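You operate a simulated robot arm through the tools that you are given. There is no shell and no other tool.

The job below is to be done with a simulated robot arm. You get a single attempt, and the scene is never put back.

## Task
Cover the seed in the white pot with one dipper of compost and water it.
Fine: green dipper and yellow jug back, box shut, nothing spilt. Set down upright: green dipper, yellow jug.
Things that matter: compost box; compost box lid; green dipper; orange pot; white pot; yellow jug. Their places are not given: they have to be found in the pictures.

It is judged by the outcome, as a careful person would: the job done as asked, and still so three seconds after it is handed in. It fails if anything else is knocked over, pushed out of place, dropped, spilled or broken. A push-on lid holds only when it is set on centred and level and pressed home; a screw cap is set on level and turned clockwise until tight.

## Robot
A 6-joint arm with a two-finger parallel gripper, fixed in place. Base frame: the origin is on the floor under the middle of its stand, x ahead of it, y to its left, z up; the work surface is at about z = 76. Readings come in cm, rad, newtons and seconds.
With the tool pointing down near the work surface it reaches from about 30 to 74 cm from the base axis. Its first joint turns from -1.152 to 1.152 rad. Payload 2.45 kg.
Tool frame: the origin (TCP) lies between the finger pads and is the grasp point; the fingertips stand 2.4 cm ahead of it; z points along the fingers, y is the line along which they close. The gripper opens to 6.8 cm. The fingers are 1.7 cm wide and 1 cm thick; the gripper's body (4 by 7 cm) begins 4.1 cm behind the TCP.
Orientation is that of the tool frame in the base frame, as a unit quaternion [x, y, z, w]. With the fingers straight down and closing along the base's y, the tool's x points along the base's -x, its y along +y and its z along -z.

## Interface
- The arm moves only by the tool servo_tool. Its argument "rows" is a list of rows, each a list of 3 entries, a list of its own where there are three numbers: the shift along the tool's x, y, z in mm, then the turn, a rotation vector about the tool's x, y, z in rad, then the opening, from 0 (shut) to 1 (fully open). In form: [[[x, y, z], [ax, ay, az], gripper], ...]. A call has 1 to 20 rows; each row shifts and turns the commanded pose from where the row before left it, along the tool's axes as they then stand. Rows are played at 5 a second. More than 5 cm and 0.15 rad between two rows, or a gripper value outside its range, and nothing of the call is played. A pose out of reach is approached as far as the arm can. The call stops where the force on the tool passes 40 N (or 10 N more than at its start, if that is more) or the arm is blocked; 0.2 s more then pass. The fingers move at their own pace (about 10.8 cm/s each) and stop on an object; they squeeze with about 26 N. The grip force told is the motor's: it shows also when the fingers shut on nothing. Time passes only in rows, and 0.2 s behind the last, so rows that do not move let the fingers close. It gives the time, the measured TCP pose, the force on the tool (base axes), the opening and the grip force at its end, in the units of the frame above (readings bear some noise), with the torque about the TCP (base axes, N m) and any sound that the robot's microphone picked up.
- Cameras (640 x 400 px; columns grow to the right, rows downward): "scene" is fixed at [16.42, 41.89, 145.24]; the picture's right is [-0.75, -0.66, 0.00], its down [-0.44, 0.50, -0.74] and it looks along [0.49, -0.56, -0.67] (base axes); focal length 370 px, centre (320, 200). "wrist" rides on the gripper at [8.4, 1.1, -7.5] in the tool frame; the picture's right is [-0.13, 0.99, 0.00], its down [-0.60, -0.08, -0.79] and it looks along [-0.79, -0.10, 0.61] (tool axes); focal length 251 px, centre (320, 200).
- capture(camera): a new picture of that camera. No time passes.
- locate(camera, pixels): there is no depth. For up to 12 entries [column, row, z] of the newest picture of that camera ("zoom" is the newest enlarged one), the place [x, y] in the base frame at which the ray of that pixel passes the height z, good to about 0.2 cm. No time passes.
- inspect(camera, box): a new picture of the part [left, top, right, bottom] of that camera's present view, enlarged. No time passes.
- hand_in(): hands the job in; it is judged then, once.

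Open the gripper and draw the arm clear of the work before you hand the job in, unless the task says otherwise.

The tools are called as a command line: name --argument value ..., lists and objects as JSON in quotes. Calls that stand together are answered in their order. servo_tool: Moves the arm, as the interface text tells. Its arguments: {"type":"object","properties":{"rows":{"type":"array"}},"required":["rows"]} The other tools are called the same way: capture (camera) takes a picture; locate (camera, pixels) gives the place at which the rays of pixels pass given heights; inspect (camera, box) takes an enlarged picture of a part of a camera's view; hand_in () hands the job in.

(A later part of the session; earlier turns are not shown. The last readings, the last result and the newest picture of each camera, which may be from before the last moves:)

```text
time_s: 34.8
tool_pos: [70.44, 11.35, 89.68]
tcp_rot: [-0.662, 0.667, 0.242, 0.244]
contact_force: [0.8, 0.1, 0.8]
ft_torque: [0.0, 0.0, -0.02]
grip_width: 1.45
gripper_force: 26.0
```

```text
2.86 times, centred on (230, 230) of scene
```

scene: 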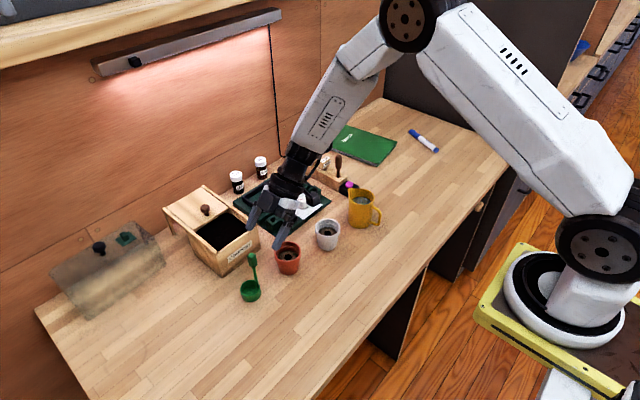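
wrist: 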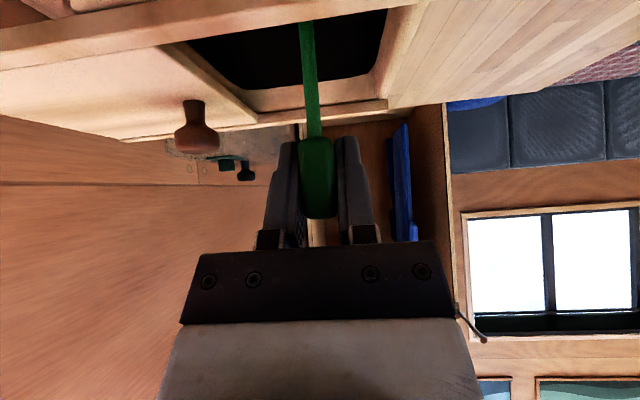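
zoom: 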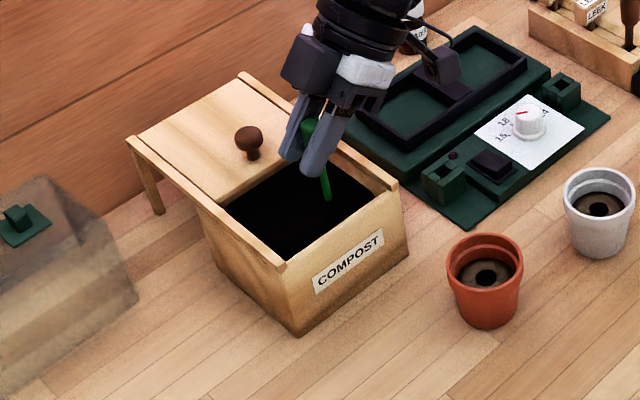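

The cup is level and fully under the compost. I lift it straight up slowly, about 10 cm.

servo_tool --rows '[[[-6.4, 0, -7.7], [0, 0, 0], 0], [[-6.4, 0, -7.7], [0, 0, 0], 0], [[-6.4, 0, -7.7], [0, 0, 0], 0], [[-6.4, 0, -7.7], [0, 0, 0], 0], [[-6.4, 0, -7.7], [0, 0, 0], 0], [[-6.4, 0, -7.7], [0, 0, 0], 0], [[0, 0, 0], [0, 0, 0], 0]]'

capture --camera "wrist"

inspect --camera "scene" --box '[170, 140, 310, 280]'

```text
time_s: 36.4
tool_pos: [70.56, 11.43, 95.91]
tcp_rot: [-0.661, 0.667, 0.243, 0.243]
contact_force: [-0.1, 0.3, -0.4]
ft_torque: [0.01, 0.01, 0.04]
grip_width: 1.46
gripper_force: 26.3
```

```text
taken
```

wrist: 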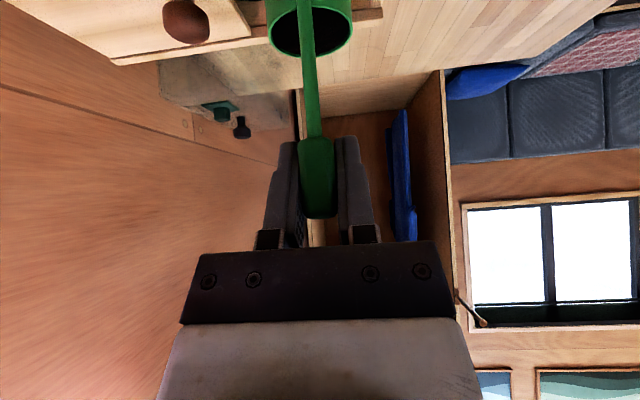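

```text
2.86 times, centred on (240, 210) of scene
```

zoom: 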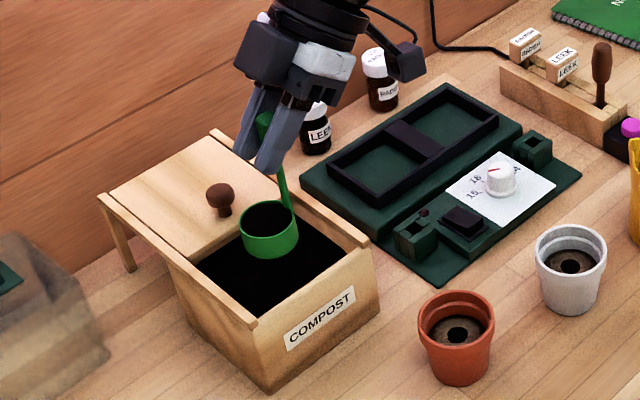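

The dipper is full of compost, level with its rim, and nothing has fallen outside the box. I raise 2 cm and carry it level to a start position beside and above the white pot (54.6,−4.4).

servo_tool --rows '[[[-7, 0, -8.4], [0, 0, 0], 0], [[-7, 0, -8.4], [0, 0, 0], 0], [[5.6, 5.7, -4.7], [0, 0, 0], 0], [[11.3, 11.5, -9.5], [0, 0, 0], 0], [[11.3, 11.5, -9.5], [0, 0, 0], 0], [[11.3, 11.5, -9.5], [0, 0, 0], 0], [[11.3, 11.5, -9.5], [0, 0, 0], 0], [[11.3, 11.5, -9.5], [0, 0, 0], 0], [[11.3, 11.5, -9.5], [0, 0, 0], 0], [[11.3, 11.5, -9.5], [0, 0, 0], 0], [[11.3, 11.5, -9.5], [0, 0, 0], 0], [[11.3, 11.5, -9.5], [0, 0, 0], 0], [[11.3, 11.5, -9.5], [0, 0, 0], 0], [[11.3, 11.5, -9.5], [0, 0, 0], 0], [[11.3, 11.5, -9.5], [0, 0, 0], 0], [[11.3, 11.5, -9.5], [0, 0, 0], 0], [[5.6, 5.7, -4.7], [0, 0, 0], 0], [[0, 0, 0], [0, 0, 0], 0]]'

capture --camera "wrist"

capture --camera "scene"

```text
time_s: 40.2
tool_pos: [54.15, -9.11, 97.95]
tcp_rot: [-0.662, 0.667, 0.242, 0.242]
contact_force: [0.9, -1.5, -1.4]
ft_torque: [0.0, 0.01, -0.02]
grip_width: 1.46
gripper_force: 26.2
```

```text
taken
```

wrist: 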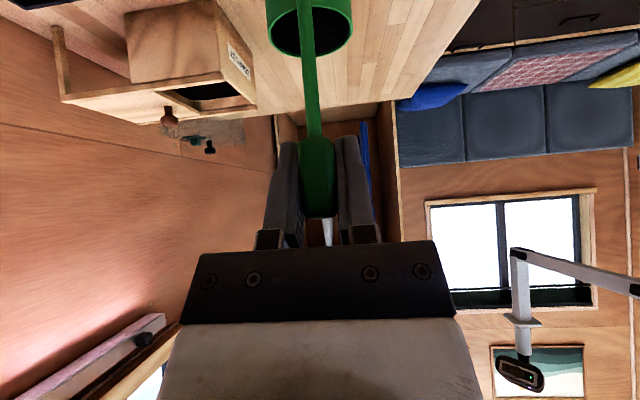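

```text
taken
```

scene: 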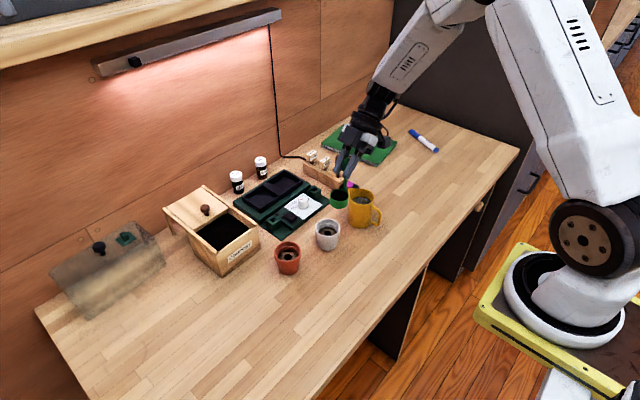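

The dipper is level beside the white pot with its compost still in (cup at about (340,196) in the scene). I zoom to check the cup's position against the pot.

inspect --camera "scene" --box '[290, 160, 390, 260]'

```text
4.00 times, centred on (340, 210) of scene
```

zoom: 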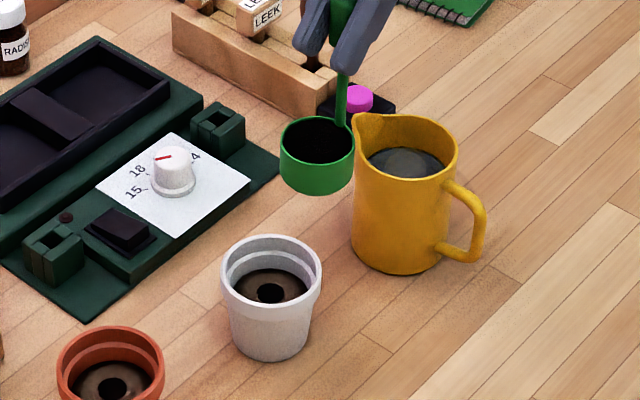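

I check the cup rim centre (318,141) and pot rim centre (271,280) by their rays.

locate --camera "zoom" --pixels '[[318, 141, 90.25], [280, 141, 90.25], [356, 141, 90.25], [271, 279, 81.2], [221, 280, 81.2], [322, 280, 81.2], [271, 235, 81.2], [271, 322, 81.2]]'

```text
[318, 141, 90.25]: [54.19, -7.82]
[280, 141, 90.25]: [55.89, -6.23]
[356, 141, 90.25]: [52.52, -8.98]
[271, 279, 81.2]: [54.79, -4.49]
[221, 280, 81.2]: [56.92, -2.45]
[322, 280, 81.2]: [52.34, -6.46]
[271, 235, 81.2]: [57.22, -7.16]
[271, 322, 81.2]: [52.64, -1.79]
```

The cup centre reads about (54.2,−7.7) and the pot (54.8,−4.5), as planned. I shift 0.5 cm in x, lower slightly, and begin tipping with the cup's +y lip held over the pot (0→32°).

servo_tool --rows '[[[9.6, -2.5, 9.9], [0, 0, 0], 0], [[9.6, -2.5, 9.9], [0, 0, 0], 0], [[-9.4, 0, 5.9], [0, 0.1396, 0], 0], [[-9.7, 0, 6.2], [0, 0.1396, 0], 0], [[-10.2, 0, 6.4], [0, 0.1396, 0], 0], [[-10.5, 0, 6.5], [0, 0.1396, 0], 0], [[0, 0, 0], [0, 0, 0], 0]]'

inspect --camera "scene" --box '[280, 140, 390, 260]'

capture --camera "wrist"

```text
time_s: 41.8
tool_pos: [54.9, -4.77, 95.0]
tcp_rot: [-0.703, 0.708, 0.05, 0.049]
contact_force: [0.5, 0.8, -0.5]
ft_torque: [0.03, 0.0, 0.02]
grip_width: 1.46
gripper_force: 26.3
```

```text
3.33 times, centred on (335, 200) of scene
```

zoom: 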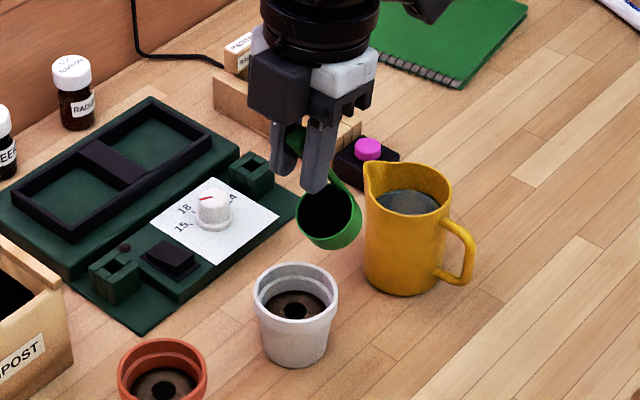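

```text
taken
```

wrist: 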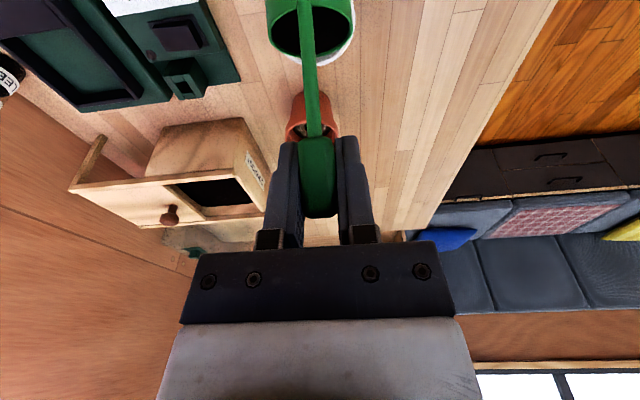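

At 32° tilt the compost is still in the cup and the lip is near (315,235) in the zoom. I check that the lip is over the pot.

inspect --camera "scene" --box '[300, 190, 360, 250]'

```text
6.67 times, centred on (330, 220) of scene
```

zoom: 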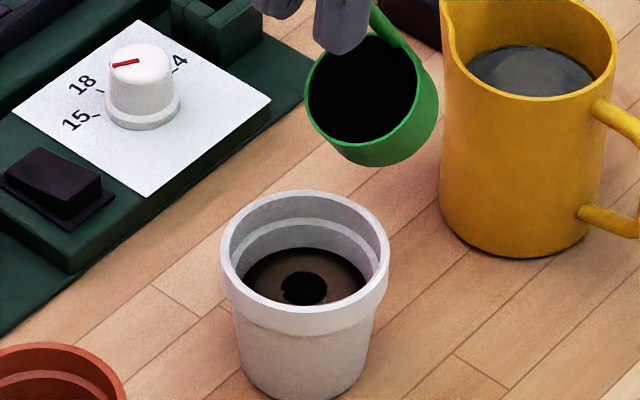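

The lip's lowest rim point is at about (338,137) in this zoom; I locate it at its expected height.

locate --camera "zoom" --pixels '[[338, 137, 86.2], [338, 137, 87], [310, 100, 87], [395, 145, 87], [304, 288, 79]]'

```text
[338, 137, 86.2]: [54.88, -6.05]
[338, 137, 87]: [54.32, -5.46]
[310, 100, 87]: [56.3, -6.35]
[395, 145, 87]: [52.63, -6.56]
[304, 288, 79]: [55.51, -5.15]
```

The lip is at about (54.7,−5.8), slightly far to −y, so I shift 0.4 cm to +y and tip on to 72° in small steps.

servo_tool --rows '[[[-11, 0, 4.6], [0, 0.0873, 0], 0], [[-7.1, 0, 4.1], [0, 0.0873, 0], 0], [[-7.35, 0, 3.95], [0, 0.0873, 0], 0], [[-7.55, 0, 4.0], [0, 0.0873, 0], 0], [[-7.7, 0, 3.9], [0, 0.0873, 0], 0], [[-7.7, 0, 3.6], [0, 0.0873, 0], 0], [[-7.7, 0, 3.0], [0, 0.0873, 0], 0], [[-7.8, 0, 3.0], [0, 0.0873, 0], 0], [[0, 0, 0], [0, 0, 0], 0]]'

inspect --camera "scene" --box '[280, 160, 380, 260]'

capture --camera "wrist"

```text
time_s: 43.8
tool_pos: [54.71, 1.2, 90.9]
tcp_rot: [-0.678, 0.682, -0.193, -0.196]
contact_force: [-0.3, 0.2, -1.6]
ft_torque: [0.04, -0.02, 0.03]
grip_width: 1.47
gripper_force: 25.7
```

```text
4.00 times, centred on (330, 210) of scene
```

zoom: 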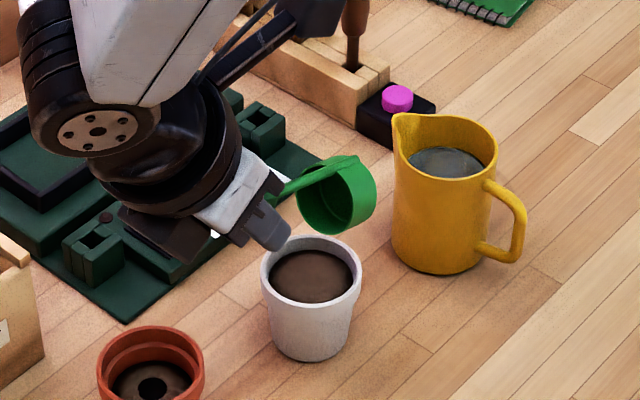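

```text
taken
```

wrist: 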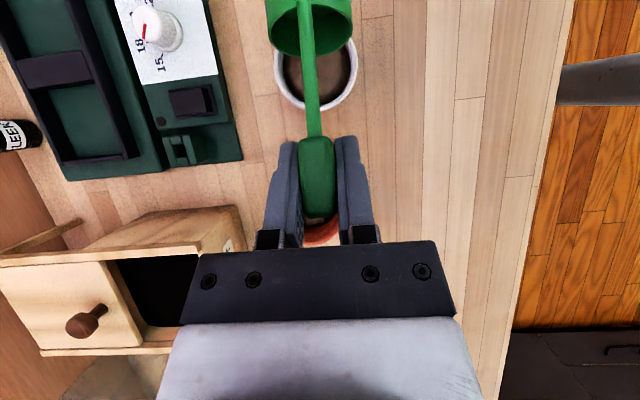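

The pot now shows a smooth, higher compost surface with the seed hole gone, and the cup looks empty. I zoom to check for leftovers or spills.

inspect --camera "scene" --box '[300, 190, 350, 250]'

inspect --camera "wrist" --box '[240, 0, 400, 130]'

```text
6.67 times, centred on (325, 220) of scene
```

zoom: 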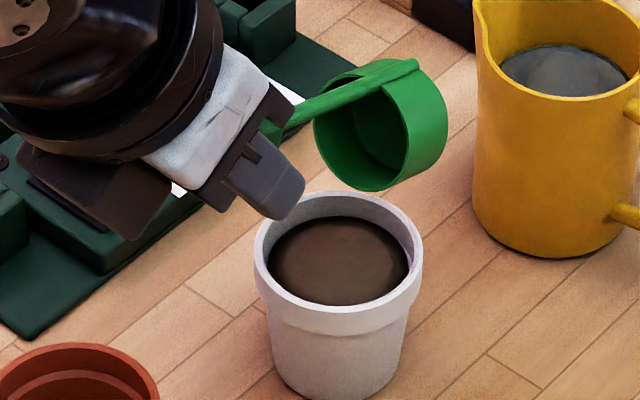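

```text
3.08 times, centred on (320, 65) of wrist
```

zoom: 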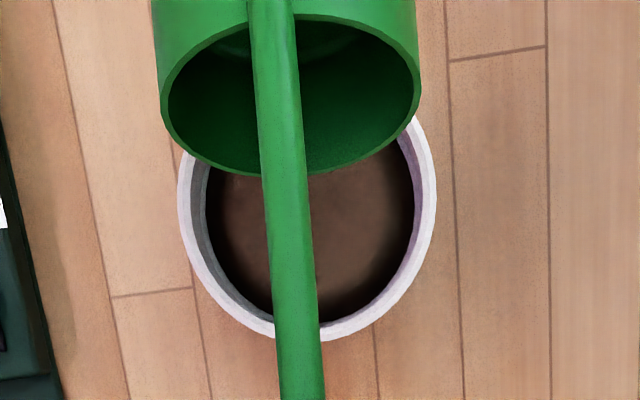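

The cup's inside is bare green and no spill shows. I tip it a little further (to about 92°) to be sure nothing is left in it.

servo_tool --rows '[[[-7.9, 0, 2.8], [0, 0.0873, 0], 0], [[-7.9, 0, 2.9], [0, 0.0873, 0], 0], [[-8.1, 0, 2.8], [0, 0.0873, 0], 0], [[-8.2, 0, 2.7], [0, 0.0873, 0], 0], [[0, 0, 0], [0, 0, 0], 0], [[0, 0, 0], [0, 0, 0], 0]]'

inspect --camera "scene" --box '[300, 190, 350, 250]'

```text
time_s: 45.2
tool_pos: [54.86, 2.75, 88.06]
tcp_rot: [-0.634, 0.638, -0.308, -0.311]
contact_force: [0.1, -0.3, -0.3]
ft_torque: [0.08, 0.04, -0.01]
grip_width: 1.45
gripper_force: 25.8
```

```text
6.67 times, centred on (325, 220) of scene
```

zoom: 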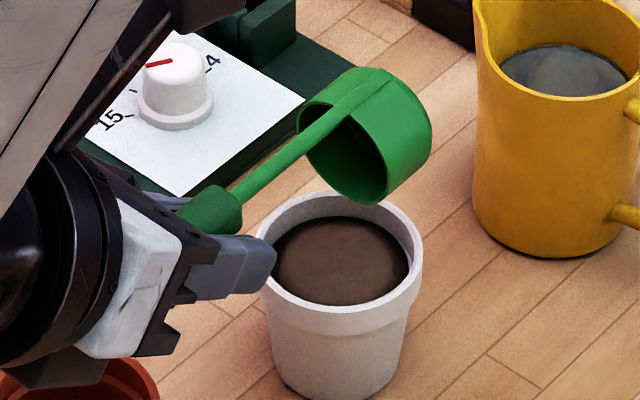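

The dipper is fully empty. I raise it clear, roll it back upright and carry it above its old spot at (58.0,15.7).

servo_tool --rows '[[[15.8, 0, -12.3], [0, 0, 0], 0], [[15.8, 0, -12.3], [0, 0, 0], 0], [[15.8, 0, -12.3], [0, 0, 0], 0], [[15.8, 0, -12.3], [0, 0, 0], 0], [[0, 0, 0], [0, -0.1338, 0], 0], [[0, 0, 0], [0, -0.1338, 0], 0], [[0, 0, 0], [0, -0.1338, 0], 0], [[0, 0, 0], [0, -0.1338, 0], 0], [[0, 0, 0], [0, -0.1338, 0], 0], [[0, 0, 0], [0, -0.1338, 0], 0], [[0, 0, 0], [0, -0.1338, 0], 0], [[0, 0, 0], [0, -0.1338, 0], 0], [[0, 0, 0], [0, -0.1338, 0], 0], [[0, 0, 0], [0, -0.1338, 0], 0], [[0, 0, 0], [0, -0.1338, 0], 0], [[0, 0, 0], [0, -0.1338, 0], 0], [[0, 0, 0], [0, 0, 0], 0]]'

servo_tool --rows '[[[-14.15, -4.5, 11.9], [0, 0, 0], 0], [[-14.15, -4.5, 11.9], [0, 0, 0], 0], [[-14.15, -4.5, 11.9], [0, 0, 0], 0], [[-14.15, -4.5, 11.9], [0, 0, 0], 0], [[-14.15, -4.5, 11.9], [0, 0, 0], 0], [[-14.15, -4.5, 11.9], [0, 0, 0], 0], [[-14.15, -4.5, 11.9], [0, 0, 0], 0], [[0, 0, 0], [0, 0, 0], 0]]'

capture --camera "scene"

capture --camera "wrist"

```text
time_s: 48.8
tool_pos: [54.77, 2.75, 96.07]
tcp_rot: [-0.661, 0.666, 0.243, 0.244]
contact_force: [-0.6, -0.3, -1.1]
ft_torque: [-0.04, 0.0, 0.03]
grip_width: 1.45
gripper_force: 25.5
```

```text
time_s: 50.6
tool_pos: [58.15, 15.76, 96.02]
tcp_rot: [-0.662, 0.666, 0.244, 0.242]
contact_force: [-0.3, 0.1, -1.1]
ft_torque: [-0.03, 0.0, 0.04]
grip_width: 1.46
gripper_force: 25.7
```

```text
taken
```

scene: 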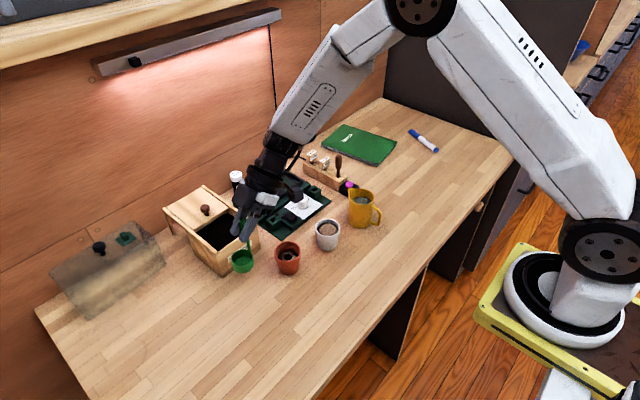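

```text
taken
```

wrist: 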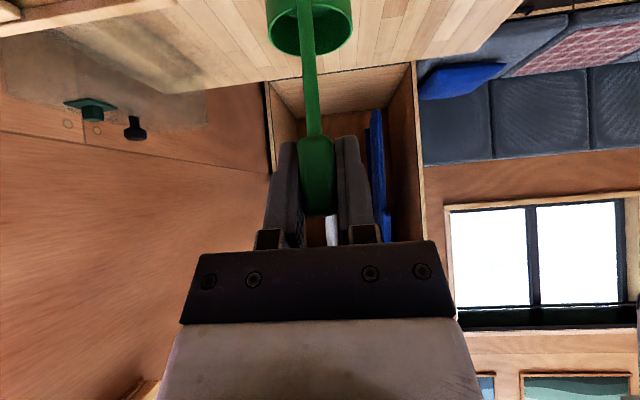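

The dipper is upright above its spot. I lower it 9.2 cm, leaving the last centimetre for a slow touch-down.

servo_tool --rows '[[[9.87, 0, 11.75], [0, 0, 0], 0], [[9.87, 0, 11.75], [0, 0, 0], 0], [[9.87, 0, 11.75], [0, 0, 0], 0], [[9.87, 0, 11.75], [0, 0, 0], 0], [[9.87, 0, 11.75], [0, 0, 0], 0], [[9.87, 0, 11.75], [0, 0, 0], 0], [[0, 0, 0], [0, 0, 0], 0]]'

servo_tool --rows '[[[1.3, 0, 1.5], [0, 0, 0], 0], [[1.3, 0, 1.5], [0, 0, 0], 0], [[1.3, 0, 1.5], [0, 0, 0], 0], [[0, 0, 0], [0, 0, 0], 0]]'

inspect --camera "scene" --box '[215, 215, 315, 315]'

```text
time_s: 52.2
tool_pos: [58.11, 15.84, 86.85]
tcp_rot: [-0.661, 0.667, 0.243, 0.243]
contact_force: [-0.7, 0.0, -0.7]
ft_torque: [-0.02, 0.0, -0.03]
grip_width: 1.43
gripper_force: 26.2
```

```text
time_s: 53.2
tool_pos: [58.01, 15.71, 86.32]
tcp_rot: [-0.661, 0.667, 0.243, 0.243]
contact_force: [0.6, -0.3, -0.3]
ft_torque: [-0.01, 0.01, -0.03]
grip_width: 1.47
gripper_force: 25.7
```

```text
4.00 times, centred on (265, 265) of scene
```

zoom: 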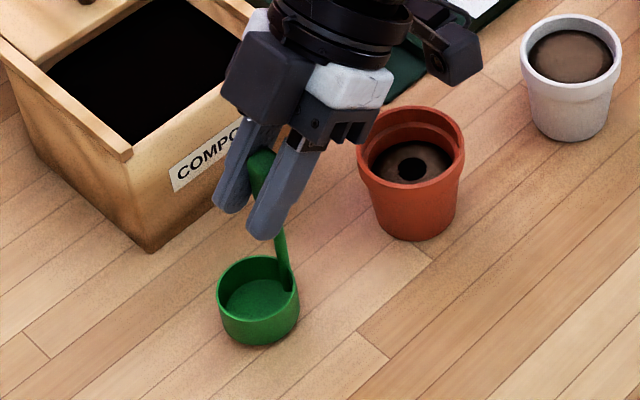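

No contact yet at z=86.3. I go down in about 1 mm steps to the old height of 85.86.

servo_tool --rows '[[[0.7, 0, 0.85], [0, 0, 0], 0], [[0.7, 0, 0.85], [0, 0, 0], 0], [[0.7, 0, 0.85], [0, 0, 0], 0], [[0.7, 0, 0.85], [0, 0, 0], 0], [[0, 0, 0], [0, 0, 0], 0]]'

```text
time_s: 54.4
tool_pos: [58.1, 15.88, 86.0]
tcp_rot: [-0.661, 0.666, 0.243, 0.245]
contact_force: [-5.4, -2.4, 21.0]
ft_torque: [0.03, 0.23, 0.0]
grip_width: 1.46
gripper_force: 26.4
```

The dipper is on the table (21 N). I ease off slightly, then read the force.

servo_tool --rows '[[[-0.45, 0, -0.55], [0, 0, 0], 0], [[0, 0, 0], [0, 0, 0], 0]]'

```text
time_s: 55.0
tool_pos: [57.96, 15.8, 85.93]
tcp_rot: [-0.662, 0.666, 0.243, 0.243]
contact_force: [-1.6, 2.9, 15.0]
ft_torque: [0.5, -0.03, 0.01]
grip_width: 1.47
gripper_force: 25.9
```

Still 15 N; I ease up another 0.6 mm.

servo_tool --rows '[[[-0.4, 0, -0.45], [0, 0, 0], 0], [[0, 0, 0], [0, 0, 0], 0]]'

```text
time_s: 55.6
tool_pos: [58.05, 15.75, 86.05]
tcp_rot: [-0.661, 0.667, 0.242, 0.243]
contact_force: [1.1, 3.7, 10.9]
ft_torque: [0.47, -0.1, -0.03]
grip_width: 1.43
gripper_force: 25.7
```

The push is at the cup's +y edge (torque 0.47 N·m); it should settle when released. I ease up once more by 0.6 mm.

servo_tool --rows '[[[-0.4, 0, -0.45], [0, 0, 0], 0], [[0, 0, 0], [0, 0, 0], 0]]'

```text
time_s: 56.2
tool_pos: [58.16, 15.83, 85.92]
tcp_rot: [-0.662, 0.667, 0.242, 0.243]
contact_force: [0.7, 2.3, 7.5]
ft_torque: [0.21, -0.06, 0.0]
grip_width: 1.45
gripper_force: 26.3
```

Force is down to 7.5 N. I open the fingers a little, then fully.

servo_tool --rows '[[[0, 0, 0], [0, 0, 0], 0.35], [[0, 0, 0], [0, 0, 0], 0.5], [[0, 0, 0], [0, 0, 0], 1], [[0, 0, 0], [0, 0, 0], 1], [[0, 0, 0], [0, 0, 0], 1]]'

capture --camera "wrist"

inspect --camera "scene" --box '[215, 215, 315, 315]'

```text
time_s: 57.4
tool_pos: [58.24, 15.7, 85.97]
tcp_rot: [-0.662, 0.666, 0.243, 0.243]
contact_force: [0.2, 0.1, 0.1]
ft_torque: [0.02, -0.01, -0.01]
grip_width: 6.8
gripper_force: 0.1
```

```text
taken
```

wrist: 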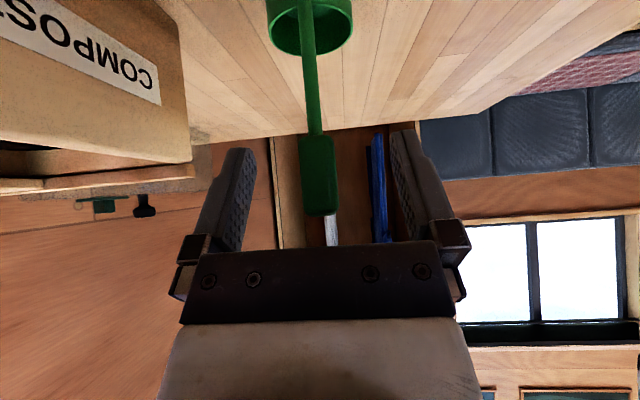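

```text
4.00 times, centred on (265, 265) of scene
```

zoom: 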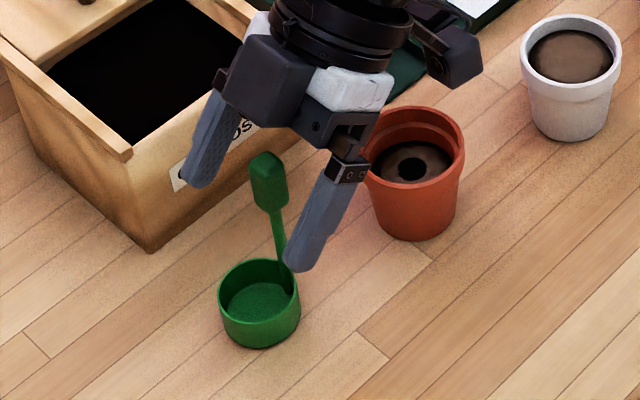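

The dipper stands upright, empty, on its old spot. I back the fingers off along the tool axis, rise, and turn the tool back to vertical.

servo_tool --rows '[[[0, 0, -17.5], [0, 0, 0], 1], [[0, 0, -17.5], [0, 0, 0], 1], [[0, 0, -17.5], [0, 0, 0], 1], [[0, 0, -17.5], [0, 0, 0], 1], [[-16, 0, -20], [0, 0, 0], 1], [[-16, 0, -20], [0, 0, 0], 1], [[-16, 0, -20], [0, 0, 0], 1], [[0, 0, 0], [0, 0.14, 0], 1], [[0, 0, 0], [0, 0.14, 0], 1], [[0, 0, 0], [0, 0.14, 0], 1], [[0, 0, 0], [0, 0.14, 0], 1], [[0, 0, 0], [0, 0.14, 0], 1], [[0, 0, 0], [0, 0, 0], 1]]'

servo_tool --rows '[[[0, 0, 0], [0, 0, 0.143], 1], [[0, 0, 0], [0, 0, 0.143], 1], [[0, 0, 0], [0, 0, 0.143], 1], [[0, 0, 0], [0, 0, 0.143], 1], [[0, 0, 0], [0, 0, 0.143], 1], [[0, 0, 0], [0, 0, 0.143], 1], [[0, 0, 0], [0, 0, 0.143], 1], [[0, 0, 0], [0, 0, 0.143], 1], [[0, 0, 0], [0, 0, 0.143], 1], [[0, 0, 0], [0, 0, 0.143], 1], [[0, 0, 0], [0, 0, 0.141], 1], [[0, 0, 0], [0, 0, 0], 1]]'

capture --camera "wrist"

capture --camera "scene"

```text
time_s: 60.2
tool_pos: [58.09, 10.97, 99.23]
tcp_rot: [-0.705, 0.71, 0.001, -0.001]
contact_force: [-0.5, 0.2, -1.0]
ft_torque: [-0.02, 0.0, 0.01]
grip_width: 6.82
gripper_force: 0.0
```

```text
time_s: 62.8
tool_pos: [58.05, 10.97, 99.09]
tcp_rot: [0.005, 1.0, 0.001, -0.001]
contact_force: [-0.6, 0.0, -0.1]
ft_torque: [-0.01, -0.04, 0.02]
grip_width: 6.77
gripper_force: 0.1
```

```text
taken
```

wrist: 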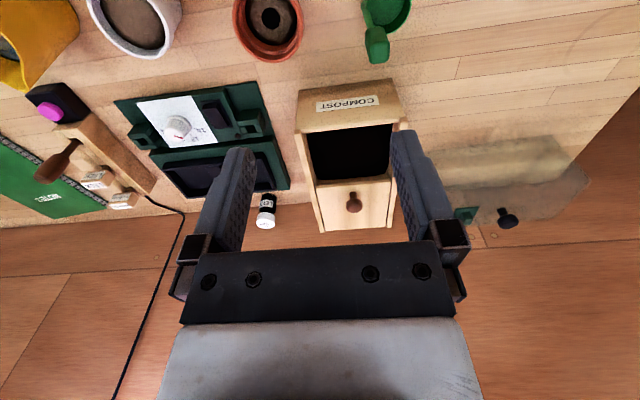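

```text
taken
```

scene: 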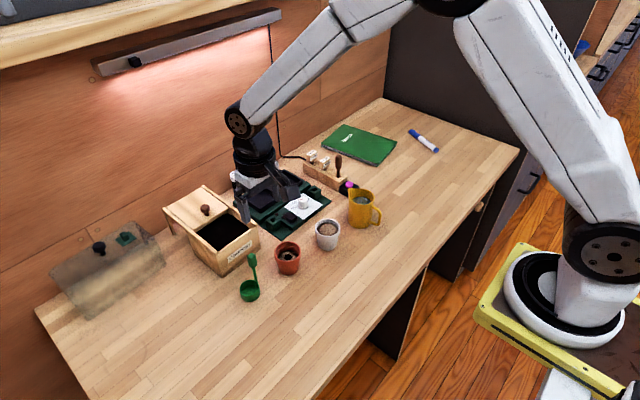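

The wrist view shows the box with the knob at (353,202). I zoom in and read positions of the knob, lid and rails.

inspect --camera "wrist" --box '[290, 70, 420, 240]'

```text
2.35 times, centred on (355, 155) of wrist
```

zoom: 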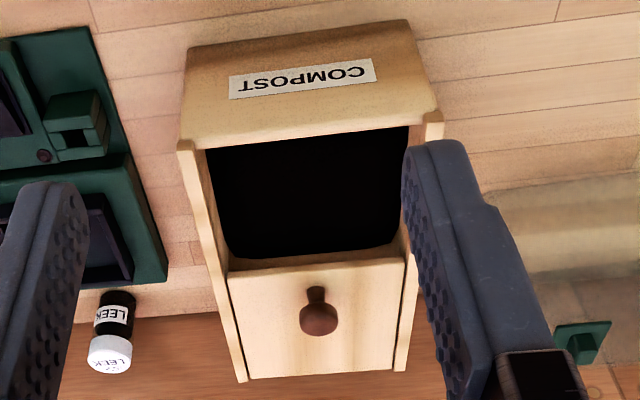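

I locate the knob stem and head, lid front and back edges, and rail ends at their likely heights.

locate --camera "zoom" --pixels '[[316, 290, 85], [316, 290, 84.5], [319, 322, 87], [319, 322, 88], [240, 275, 84.7], [405, 262, 84.7], [250, 378, 84.7], [395, 370, 84.7], [185, 143, 85], [436, 112, 85], [207, 150, 84], [410, 128, 84]]'

locate --camera "zoom" --pixels '[[242, 382, 85], [400, 372, 85], [182, 140, 76], [190, 48, 76], [405, 20, 76], [319, 310, 86], [301, 322, 87], [339, 322, 87], [230, 272, 84.7]]'

```text
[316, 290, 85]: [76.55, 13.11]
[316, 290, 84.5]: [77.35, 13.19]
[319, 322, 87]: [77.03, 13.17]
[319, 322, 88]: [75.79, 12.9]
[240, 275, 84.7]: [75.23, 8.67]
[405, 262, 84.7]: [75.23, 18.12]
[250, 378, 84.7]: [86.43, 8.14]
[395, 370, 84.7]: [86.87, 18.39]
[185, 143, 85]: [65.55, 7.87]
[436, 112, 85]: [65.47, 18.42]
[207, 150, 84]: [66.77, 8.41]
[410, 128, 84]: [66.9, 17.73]
```

```text
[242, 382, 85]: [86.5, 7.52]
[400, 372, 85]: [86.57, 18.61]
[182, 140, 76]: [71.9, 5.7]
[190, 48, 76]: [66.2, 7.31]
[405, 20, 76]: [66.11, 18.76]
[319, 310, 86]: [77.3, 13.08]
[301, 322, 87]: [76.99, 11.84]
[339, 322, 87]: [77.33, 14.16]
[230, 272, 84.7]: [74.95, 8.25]
```

The lid spans x≈75.2–86.6 and the knob is at (77.0,13.1), head z≈86–88; the lid needs to come about 9 cm towards the base. I go above the box and set the tool with 15° yaw and 25° forward pitch, so that the camera clears the dipper handle on the way back.

servo_tool --rows '[[[-19.9, 3.5, 5], [0, 0, 0], 0.6], [[-19.9, 3.5, 5], [0, 0, 0], 0.6], [[-19.9, 3.5, 5], [0, 0, 0], 0.6], [[-19.9, 3.5, 5], [0, 0, 0], 0.6], [[0, 0, 0], [0, 0, -0.131], 0.6], [[0, 0, 0], [0, 0, -0.131], 0.6], [[0, 0, 0], [0, -0.1455, 0], 0.6], [[0, 0, 0], [0, -0.1455, 0], 0.6], [[0, 0, 0], [0, -0.1455, 0], 0.6], [[-13.9, -5.4, 17], [0, 0, 0], 0.6], [[-13.9, -5.4, 17], [0, 0, 0], 0.6], [[-13.9, -5.4, 17], [0, 0, 0], 0.6], [[-13.9, -5.4, 17], [0, 0, 0], 0.6], [[0, 0, 0], [0, 0, 0], 0.6]]'

capture --camera "wrist"

inspect --camera "scene" --box '[150, 100, 300, 300]'

```text
time_s: 65.8
tool_pos: [74.19, 12.35, 93.38]
tcp_rot: [-0.125, 0.968, 0.029, 0.214]
contact_force: [-1.0, 0.2, -0.5]
ft_torque: [-0.02, 0.0, 0.0]
grip_width: 4.1
gripper_force: 0.0
```

```text
taken
```

wrist: 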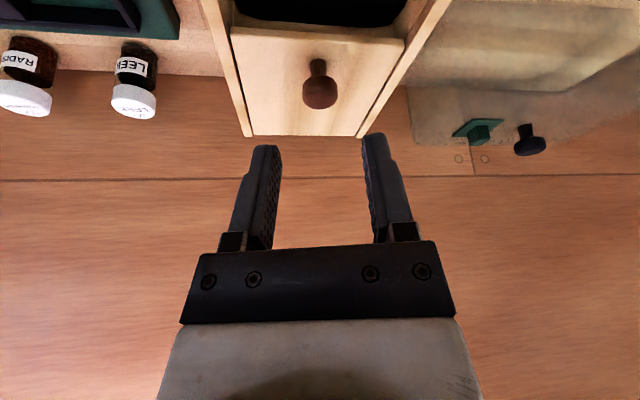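

```text
2.00 times, centred on (225, 200) of scene
```

zoom: 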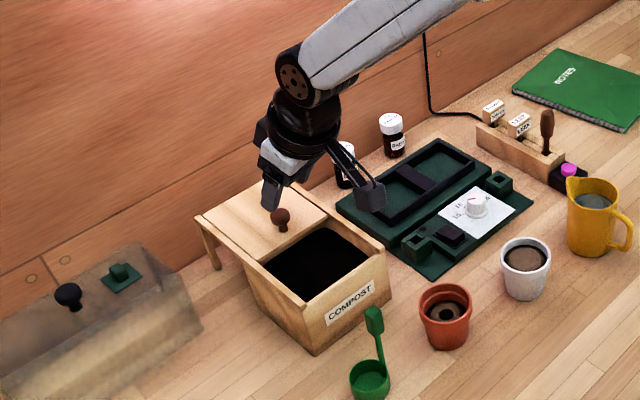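

The pose is reached; the knob (320,90) lies in line between the fingers. I locate the knob head and stem from here.

locate --camera "wrist" --pixels '[[320, 92, 86.5], [320, 92, 87], [320, 92, 87.5], [318, 62, 84.7], [318, 62, 85], [303, 92, 87], [337, 92, 87], [320, 108, 88]]'

inspect --camera "wrist" --box '[220, 10, 420, 150]'

```text
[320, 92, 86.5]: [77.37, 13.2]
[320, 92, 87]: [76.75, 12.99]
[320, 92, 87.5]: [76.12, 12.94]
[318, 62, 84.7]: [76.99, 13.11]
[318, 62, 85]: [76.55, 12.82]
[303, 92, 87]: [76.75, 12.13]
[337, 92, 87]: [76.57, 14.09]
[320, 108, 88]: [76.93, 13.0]
```

```text
2.86 times, centred on (320, 80) of wrist
```

zoom: 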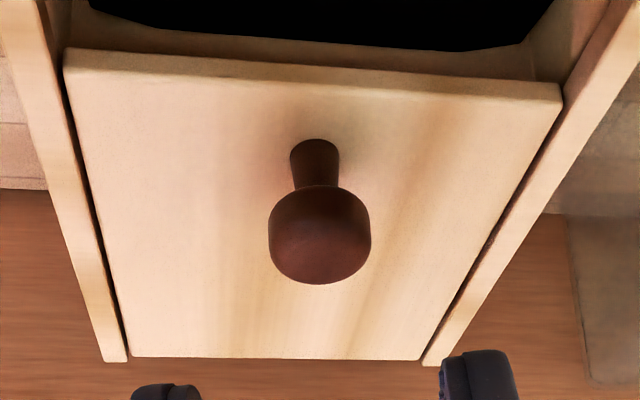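

The knob head is centred at (77.0,13.1), about 2 cm across. I advance 6.1 cm along the tool axis onto it.

servo_tool --rows '[[[0.1, 0, 12.2], [0, 0, 0], 0.6], [[0.1, 0, 12.2], [0, 0, 0], 0.6], [[0.1, 0, 12.2], [0, 0, 0], 0.6], [[0.1, 0, 12.2], [0, 0, 0], 0.6], [[0.1, 0, 12.2], [0, 0, 0], 0.6], [[0, 0, 0], [0, 0, 0], 0.6]]'

capture --camera "wrist"

inspect --camera "scene" --box '[160, 120, 290, 280]'

```text
time_s: 67.2
tool_pos: [76.64, 13.11, 87.58]
tcp_rot: [-0.124, 0.968, 0.029, 0.214]
contact_force: [0.3, 0.9, 0.8]
ft_torque: [0.01, 0.0, 0.04]
grip_width: 4.05
gripper_force: 0.0
```

```text
taken
```

wrist: 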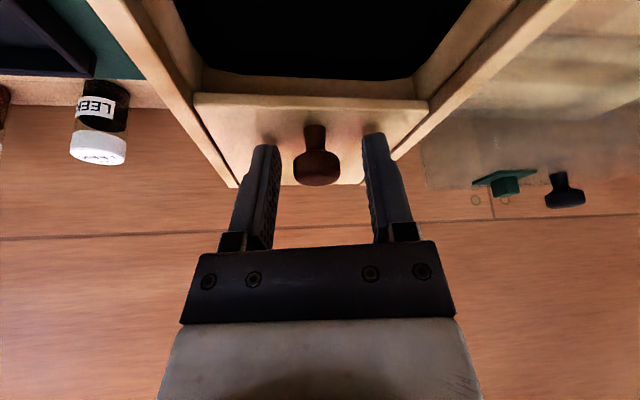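

```text
2.50 times, centred on (225, 200) of scene
```

zoom: 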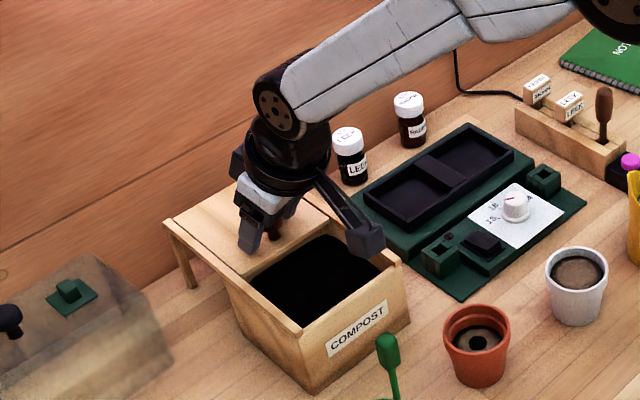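

The knob head (316,168) is between the fingers. I close on it.

servo_tool --rows '[[[0, 0, 0], [0, 0, 0], 0.4], [[0, 0, 0], [0, 0, 0], 0.2], [[0, 0, 0], [0, 0, 0], 0], [[0, 0, 0], [0, 0, 0], 0]]'

capture --camera "wrist"

```text
time_s: 68.2
tool_pos: [76.62, 13.01, 87.67]
tcp_rot: [-0.123, 0.969, 0.028, 0.214]
contact_force: [0.9, -10.1, -1.0]
ft_torque: [-0.03, -0.24, -0.3]
grip_width: 2.13
gripper_force: 38.5
```

```text
taken
```

wrist: 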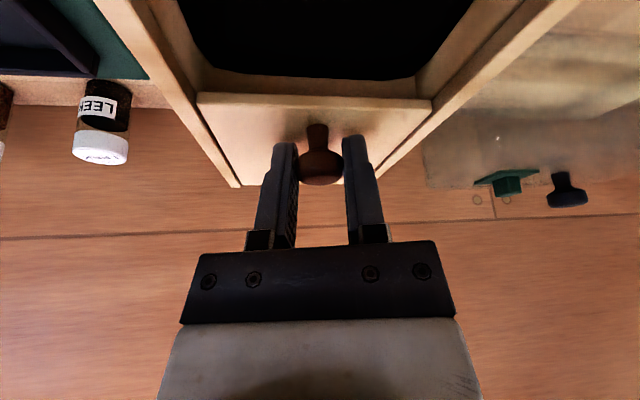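

The knob is held (2.13 cm), with a 10 N side load towards −y, so I shift 1 mm that way to relieve it.

servo_tool --rows '[[[0, -1.0, 0], [0, 0, 0], 0], [[0, 0, 0], [0, 0, 0], 0]]'

```text
time_s: 68.8
tool_pos: [76.72, 12.82, 87.6]
tcp_rot: [-0.124, 0.969, 0.03, 0.213]
contact_force: [-0.5, -6.7, -2.8]
ft_torque: [0.12, -0.42, -0.38]
grip_width: 2.17
gripper_force: 38.7
```

Side load is falling (−6.7 N). I shift another 1 mm and start pulling the lid towards −x gently.

servo_tool --rows '[[[0, -1.0, 0], [0, 0, 0], 0], [[2.2, 0.65, -1.0], [0, 0, 0], 0], [[4.4, 1.3, -2.0], [0, 0, 0], 0], [[4.4, 1.3, -2.0], [0, 0, 0], 0], [[0, 0, 0], [0, 0, 0], 0]]'

capture --camera "wrist"

```text
time_s: 70.0
tool_pos: [75.31, 12.83, 87.62]
tcp_rot: [-0.125, 0.969, 0.028, 0.213]
contact_force: [0.9, 13.5, -12.6]
ft_torque: [0.28, -0.75, -0.14]
grip_width: 2.15
gripper_force: 38.5
```

```text
taken
```

wrist: 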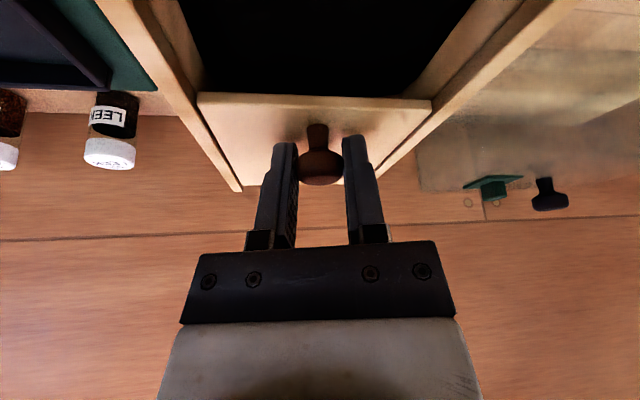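

The lid slid about 1.4 cm, with some side (13 N) and downward (−13 N) load. I correct slightly and keep pulling 2 cm.

servo_tool --rows '[[[0.2, 1.0, 0.5], [0, 0, 0], 0], [[4.4, 1.3, -2.0], [0, 0, 0], 0], [[4.4, 1.3, -2.0], [0, 0, 0], 0], [[4.4, 1.3, -2.0], [0, 0, 0], 0], [[4.4, 1.3, -2.0], [0, 0, 0], 0], [[0, 0, 0], [0, 0, 0], 0]]'

```text
time_s: 71.4
tool_pos: [73.47, 12.92, 87.62]
tcp_rot: [-0.125, 0.968, 0.028, 0.214]
contact_force: [-0.1, 17.3, -6.4]
ft_torque: [-0.08, 0.88, -0.2]
grip_width: 2.15
gripper_force: 38.9
```

The lid keeps sliding (now about 3.2 cm), with 17 N side load towards +y. I shift 1.2 mm that way and pull on.

servo_tool --rows '[[[0.1, 1.2, 0.3], [0, 0, 0], 0], [[4.4, 1.27, -2.0], [0, 0, 0], 0], [[4.4, 1.27, -2.0], [0, 0, 0], 0], [[4.4, 1.27, -2.0], [0, 0, 0], 0], [[4.4, 1.27, -2.0], [0, 0, 0], 0], [[0, 0, 0], [0, 0, 0], 0]]'

capture --camera "wrist"

inspect --camera "scene" --box '[160, 140, 290, 300]'

```text
time_s: 72.8
tool_pos: [71.46, 12.89, 87.64]
tcp_rot: [-0.124, 0.968, 0.028, 0.215]
contact_force: [1.7, 0.3, -0.2]
ft_torque: [0.06, -0.43, -0.21]
grip_width: 2.15
gripper_force: 38.9
```

```text
taken
```

wrist: 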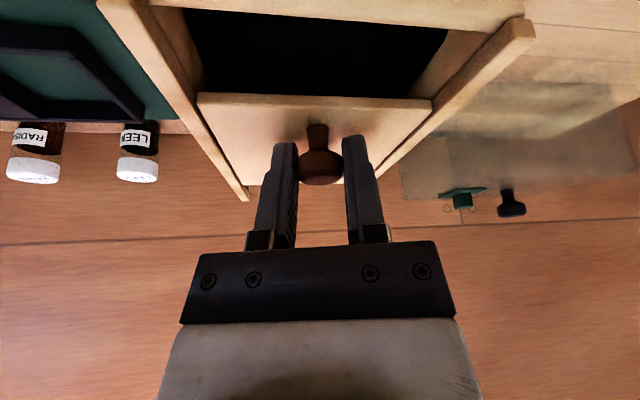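

```text
2.50 times, centred on (225, 220) of scene
```

zoom: 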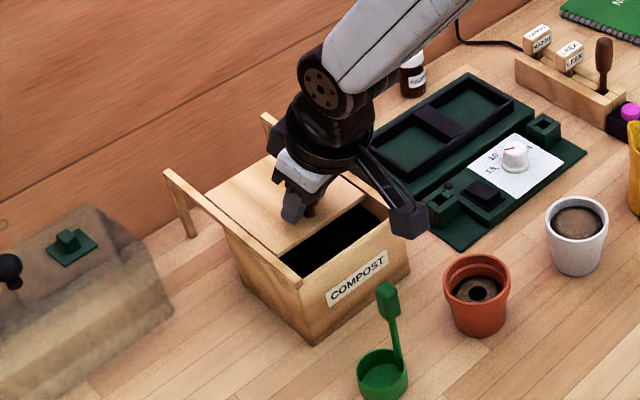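

The lid is past half way with almost no load now. The wrist camera housing passes well beside the dipper handle; I pull 2 cm more.

servo_tool --rows '[[[4.4, 1.27, -2.0], [0, 0, 0], 0], [[4.4, 1.27, -2.0], [0, 0, 0], 0], [[4.4, 1.27, -2.0], [0, 0, 0], 0], [[4.4, 1.27, -2.0], [0, 0, 0], 0], [[0, 0, 0], [0, 0, 0], 0]]'

capture --camera "wrist"

inspect --camera "scene" --box '[160, 140, 290, 300]'

```text
time_s: 74.0
tool_pos: [69.38, 12.9, 87.7]
tcp_rot: [-0.125, 0.968, 0.028, 0.214]
contact_force: [1.4, -9.3, 6.4]
ft_torque: [0.05, -0.62, -0.23]
grip_width: 2.15
gripper_force: 38.2
```

```text
taken
```

wrist: 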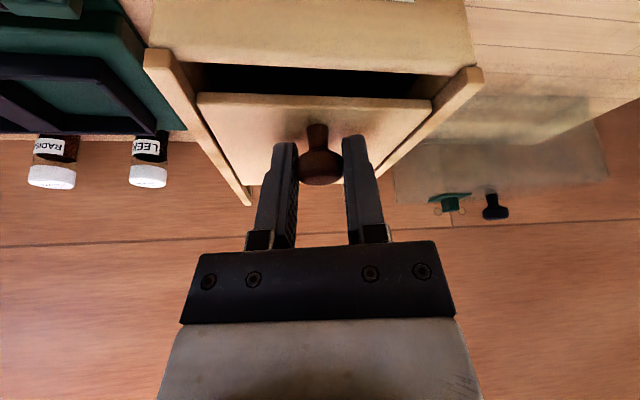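

```text
2.50 times, centred on (225, 220) of scene
```

zoom: 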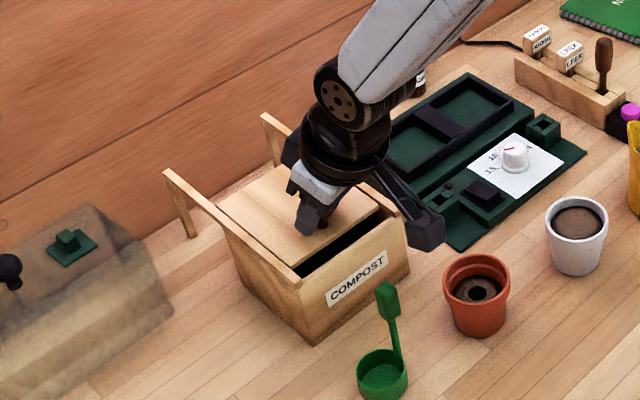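

About 7.2 cm done; a gap remains between lid edge (row 97) and front wall (row 70). I measure it.

locate --camera "wrist" --pixels '[[320, 98, 84.7], [300, 70, 84], [300, 62, 84], [300, 70, 84.7], [300, 62, 84.7], [160, 48, 85], [476, 68, 85], [200, 93, 84.7], [430, 100, 84.7]]'

inspect --camera "wrist" --box '[130, 0, 500, 220]'

```text
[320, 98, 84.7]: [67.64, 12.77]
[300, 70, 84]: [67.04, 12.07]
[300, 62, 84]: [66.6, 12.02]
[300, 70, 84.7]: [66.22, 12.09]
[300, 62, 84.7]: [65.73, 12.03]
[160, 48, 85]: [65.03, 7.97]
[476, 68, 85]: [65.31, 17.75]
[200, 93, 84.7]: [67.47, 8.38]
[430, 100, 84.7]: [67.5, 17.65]
```

```text
1.73 times, centred on (315, 110) of wrist
```

zoom: 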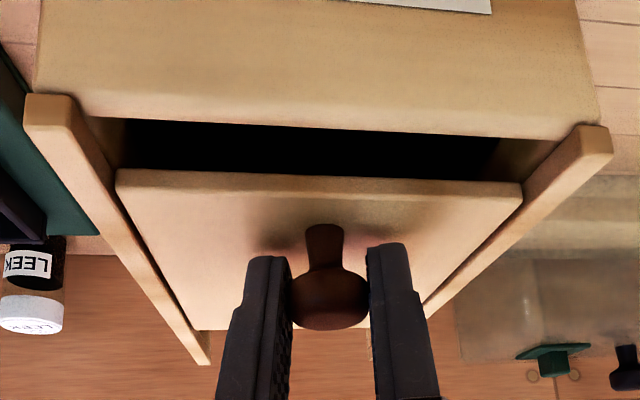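

The lid front edge is at x≈67.7 and the front wall outer face at ≈66.1, so about 1.6 cm remains. I pull 0.8 cm in small steps with a small side correction.

servo_tool --rows '[[[-0.1, -0.5, -0.3], [0, 0, 0], 0], [[1.75, 0.5, -0.8], [0, 0, 0], 0], [[1.75, 0.5, -0.8], [0, 0, 0], 0], [[1.75, 0.5, -0.8], [0, 0, 0], 0], [[1.75, 0.5, -0.8], [0, 0, 0], 0], [[0, 0, 0], [0, 0, 0], 0]]'

inspect --camera "wrist" --box '[130, 0, 500, 220]'

inspect --camera "scene" --box '[190, 190, 280, 280]'

```text
time_s: 75.4
tool_pos: [68.68, 12.9, 87.63]
tcp_rot: [-0.124, 0.968, 0.029, 0.215]
contact_force: [0.8, -9.6, 11.6]
ft_torque: [-0.14, 0.35, -0.27]
grip_width: 2.11
gripper_force: 39.2
```

```text
1.73 times, centred on (315, 110) of wrist
```

zoom: 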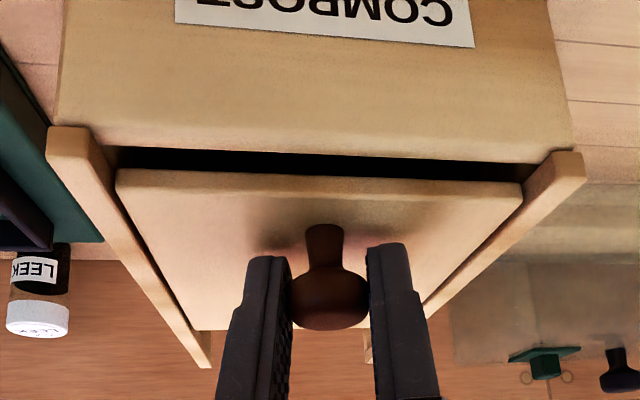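

```text
4.44 times, centred on (235, 235) of scene
```

zoom: 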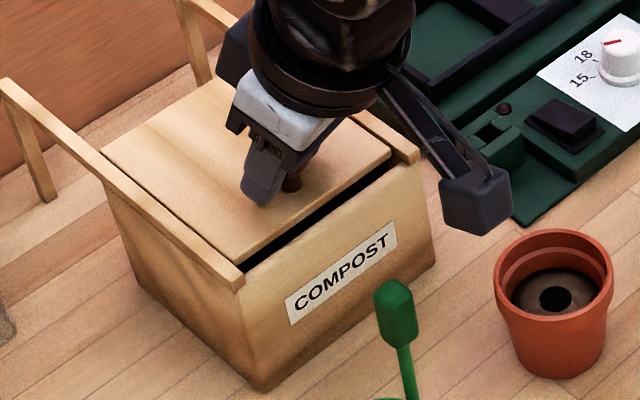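

The gap has narrowed to under 1 cm. I correct for the side and lift loads and pull another 0.6 cm.

servo_tool --rows '[[[-0.2, -0.6, -0.45], [0, 0, 0], 0], [[1.75, 0.5, -0.8], [0, 0, 0], 0], [[1.75, 0.5, -0.8], [0, 0, 0], 0], [[1.75, 0.5, -0.8], [0, 0, 0], 0], [[0, 0, 0], [0, 0, 0], 0]]'

inspect --camera "wrist" --box '[130, 0, 500, 220]'

inspect --camera "scene" --box '[190, 190, 280, 280]'

```text
time_s: 76.6
tool_pos: [68.02, 12.88, 87.65]
tcp_rot: [-0.125, 0.968, 0.029, 0.214]
contact_force: [0.4, 7.4, 2.7]
ft_torque: [0.35, -0.9, -0.31]
grip_width: 2.16
gripper_force: 38.3
```

```text
1.73 times, centred on (315, 110) of wrist
```

zoom: 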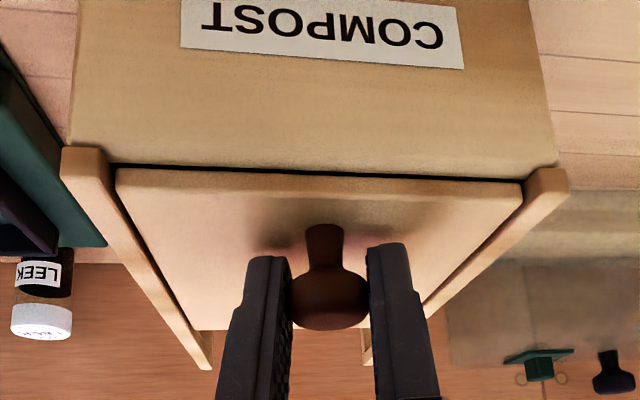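

```text
4.44 times, centred on (235, 235) of scene
```

zoom: 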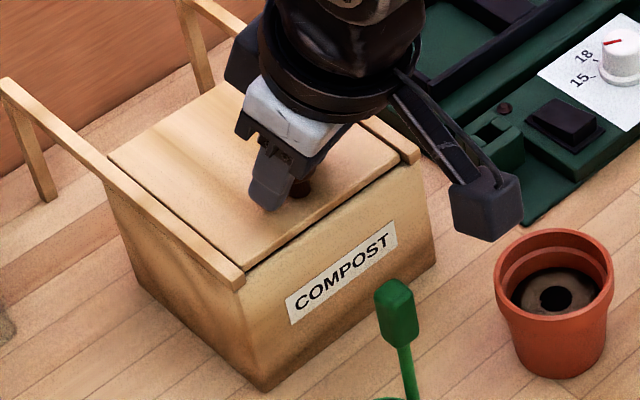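

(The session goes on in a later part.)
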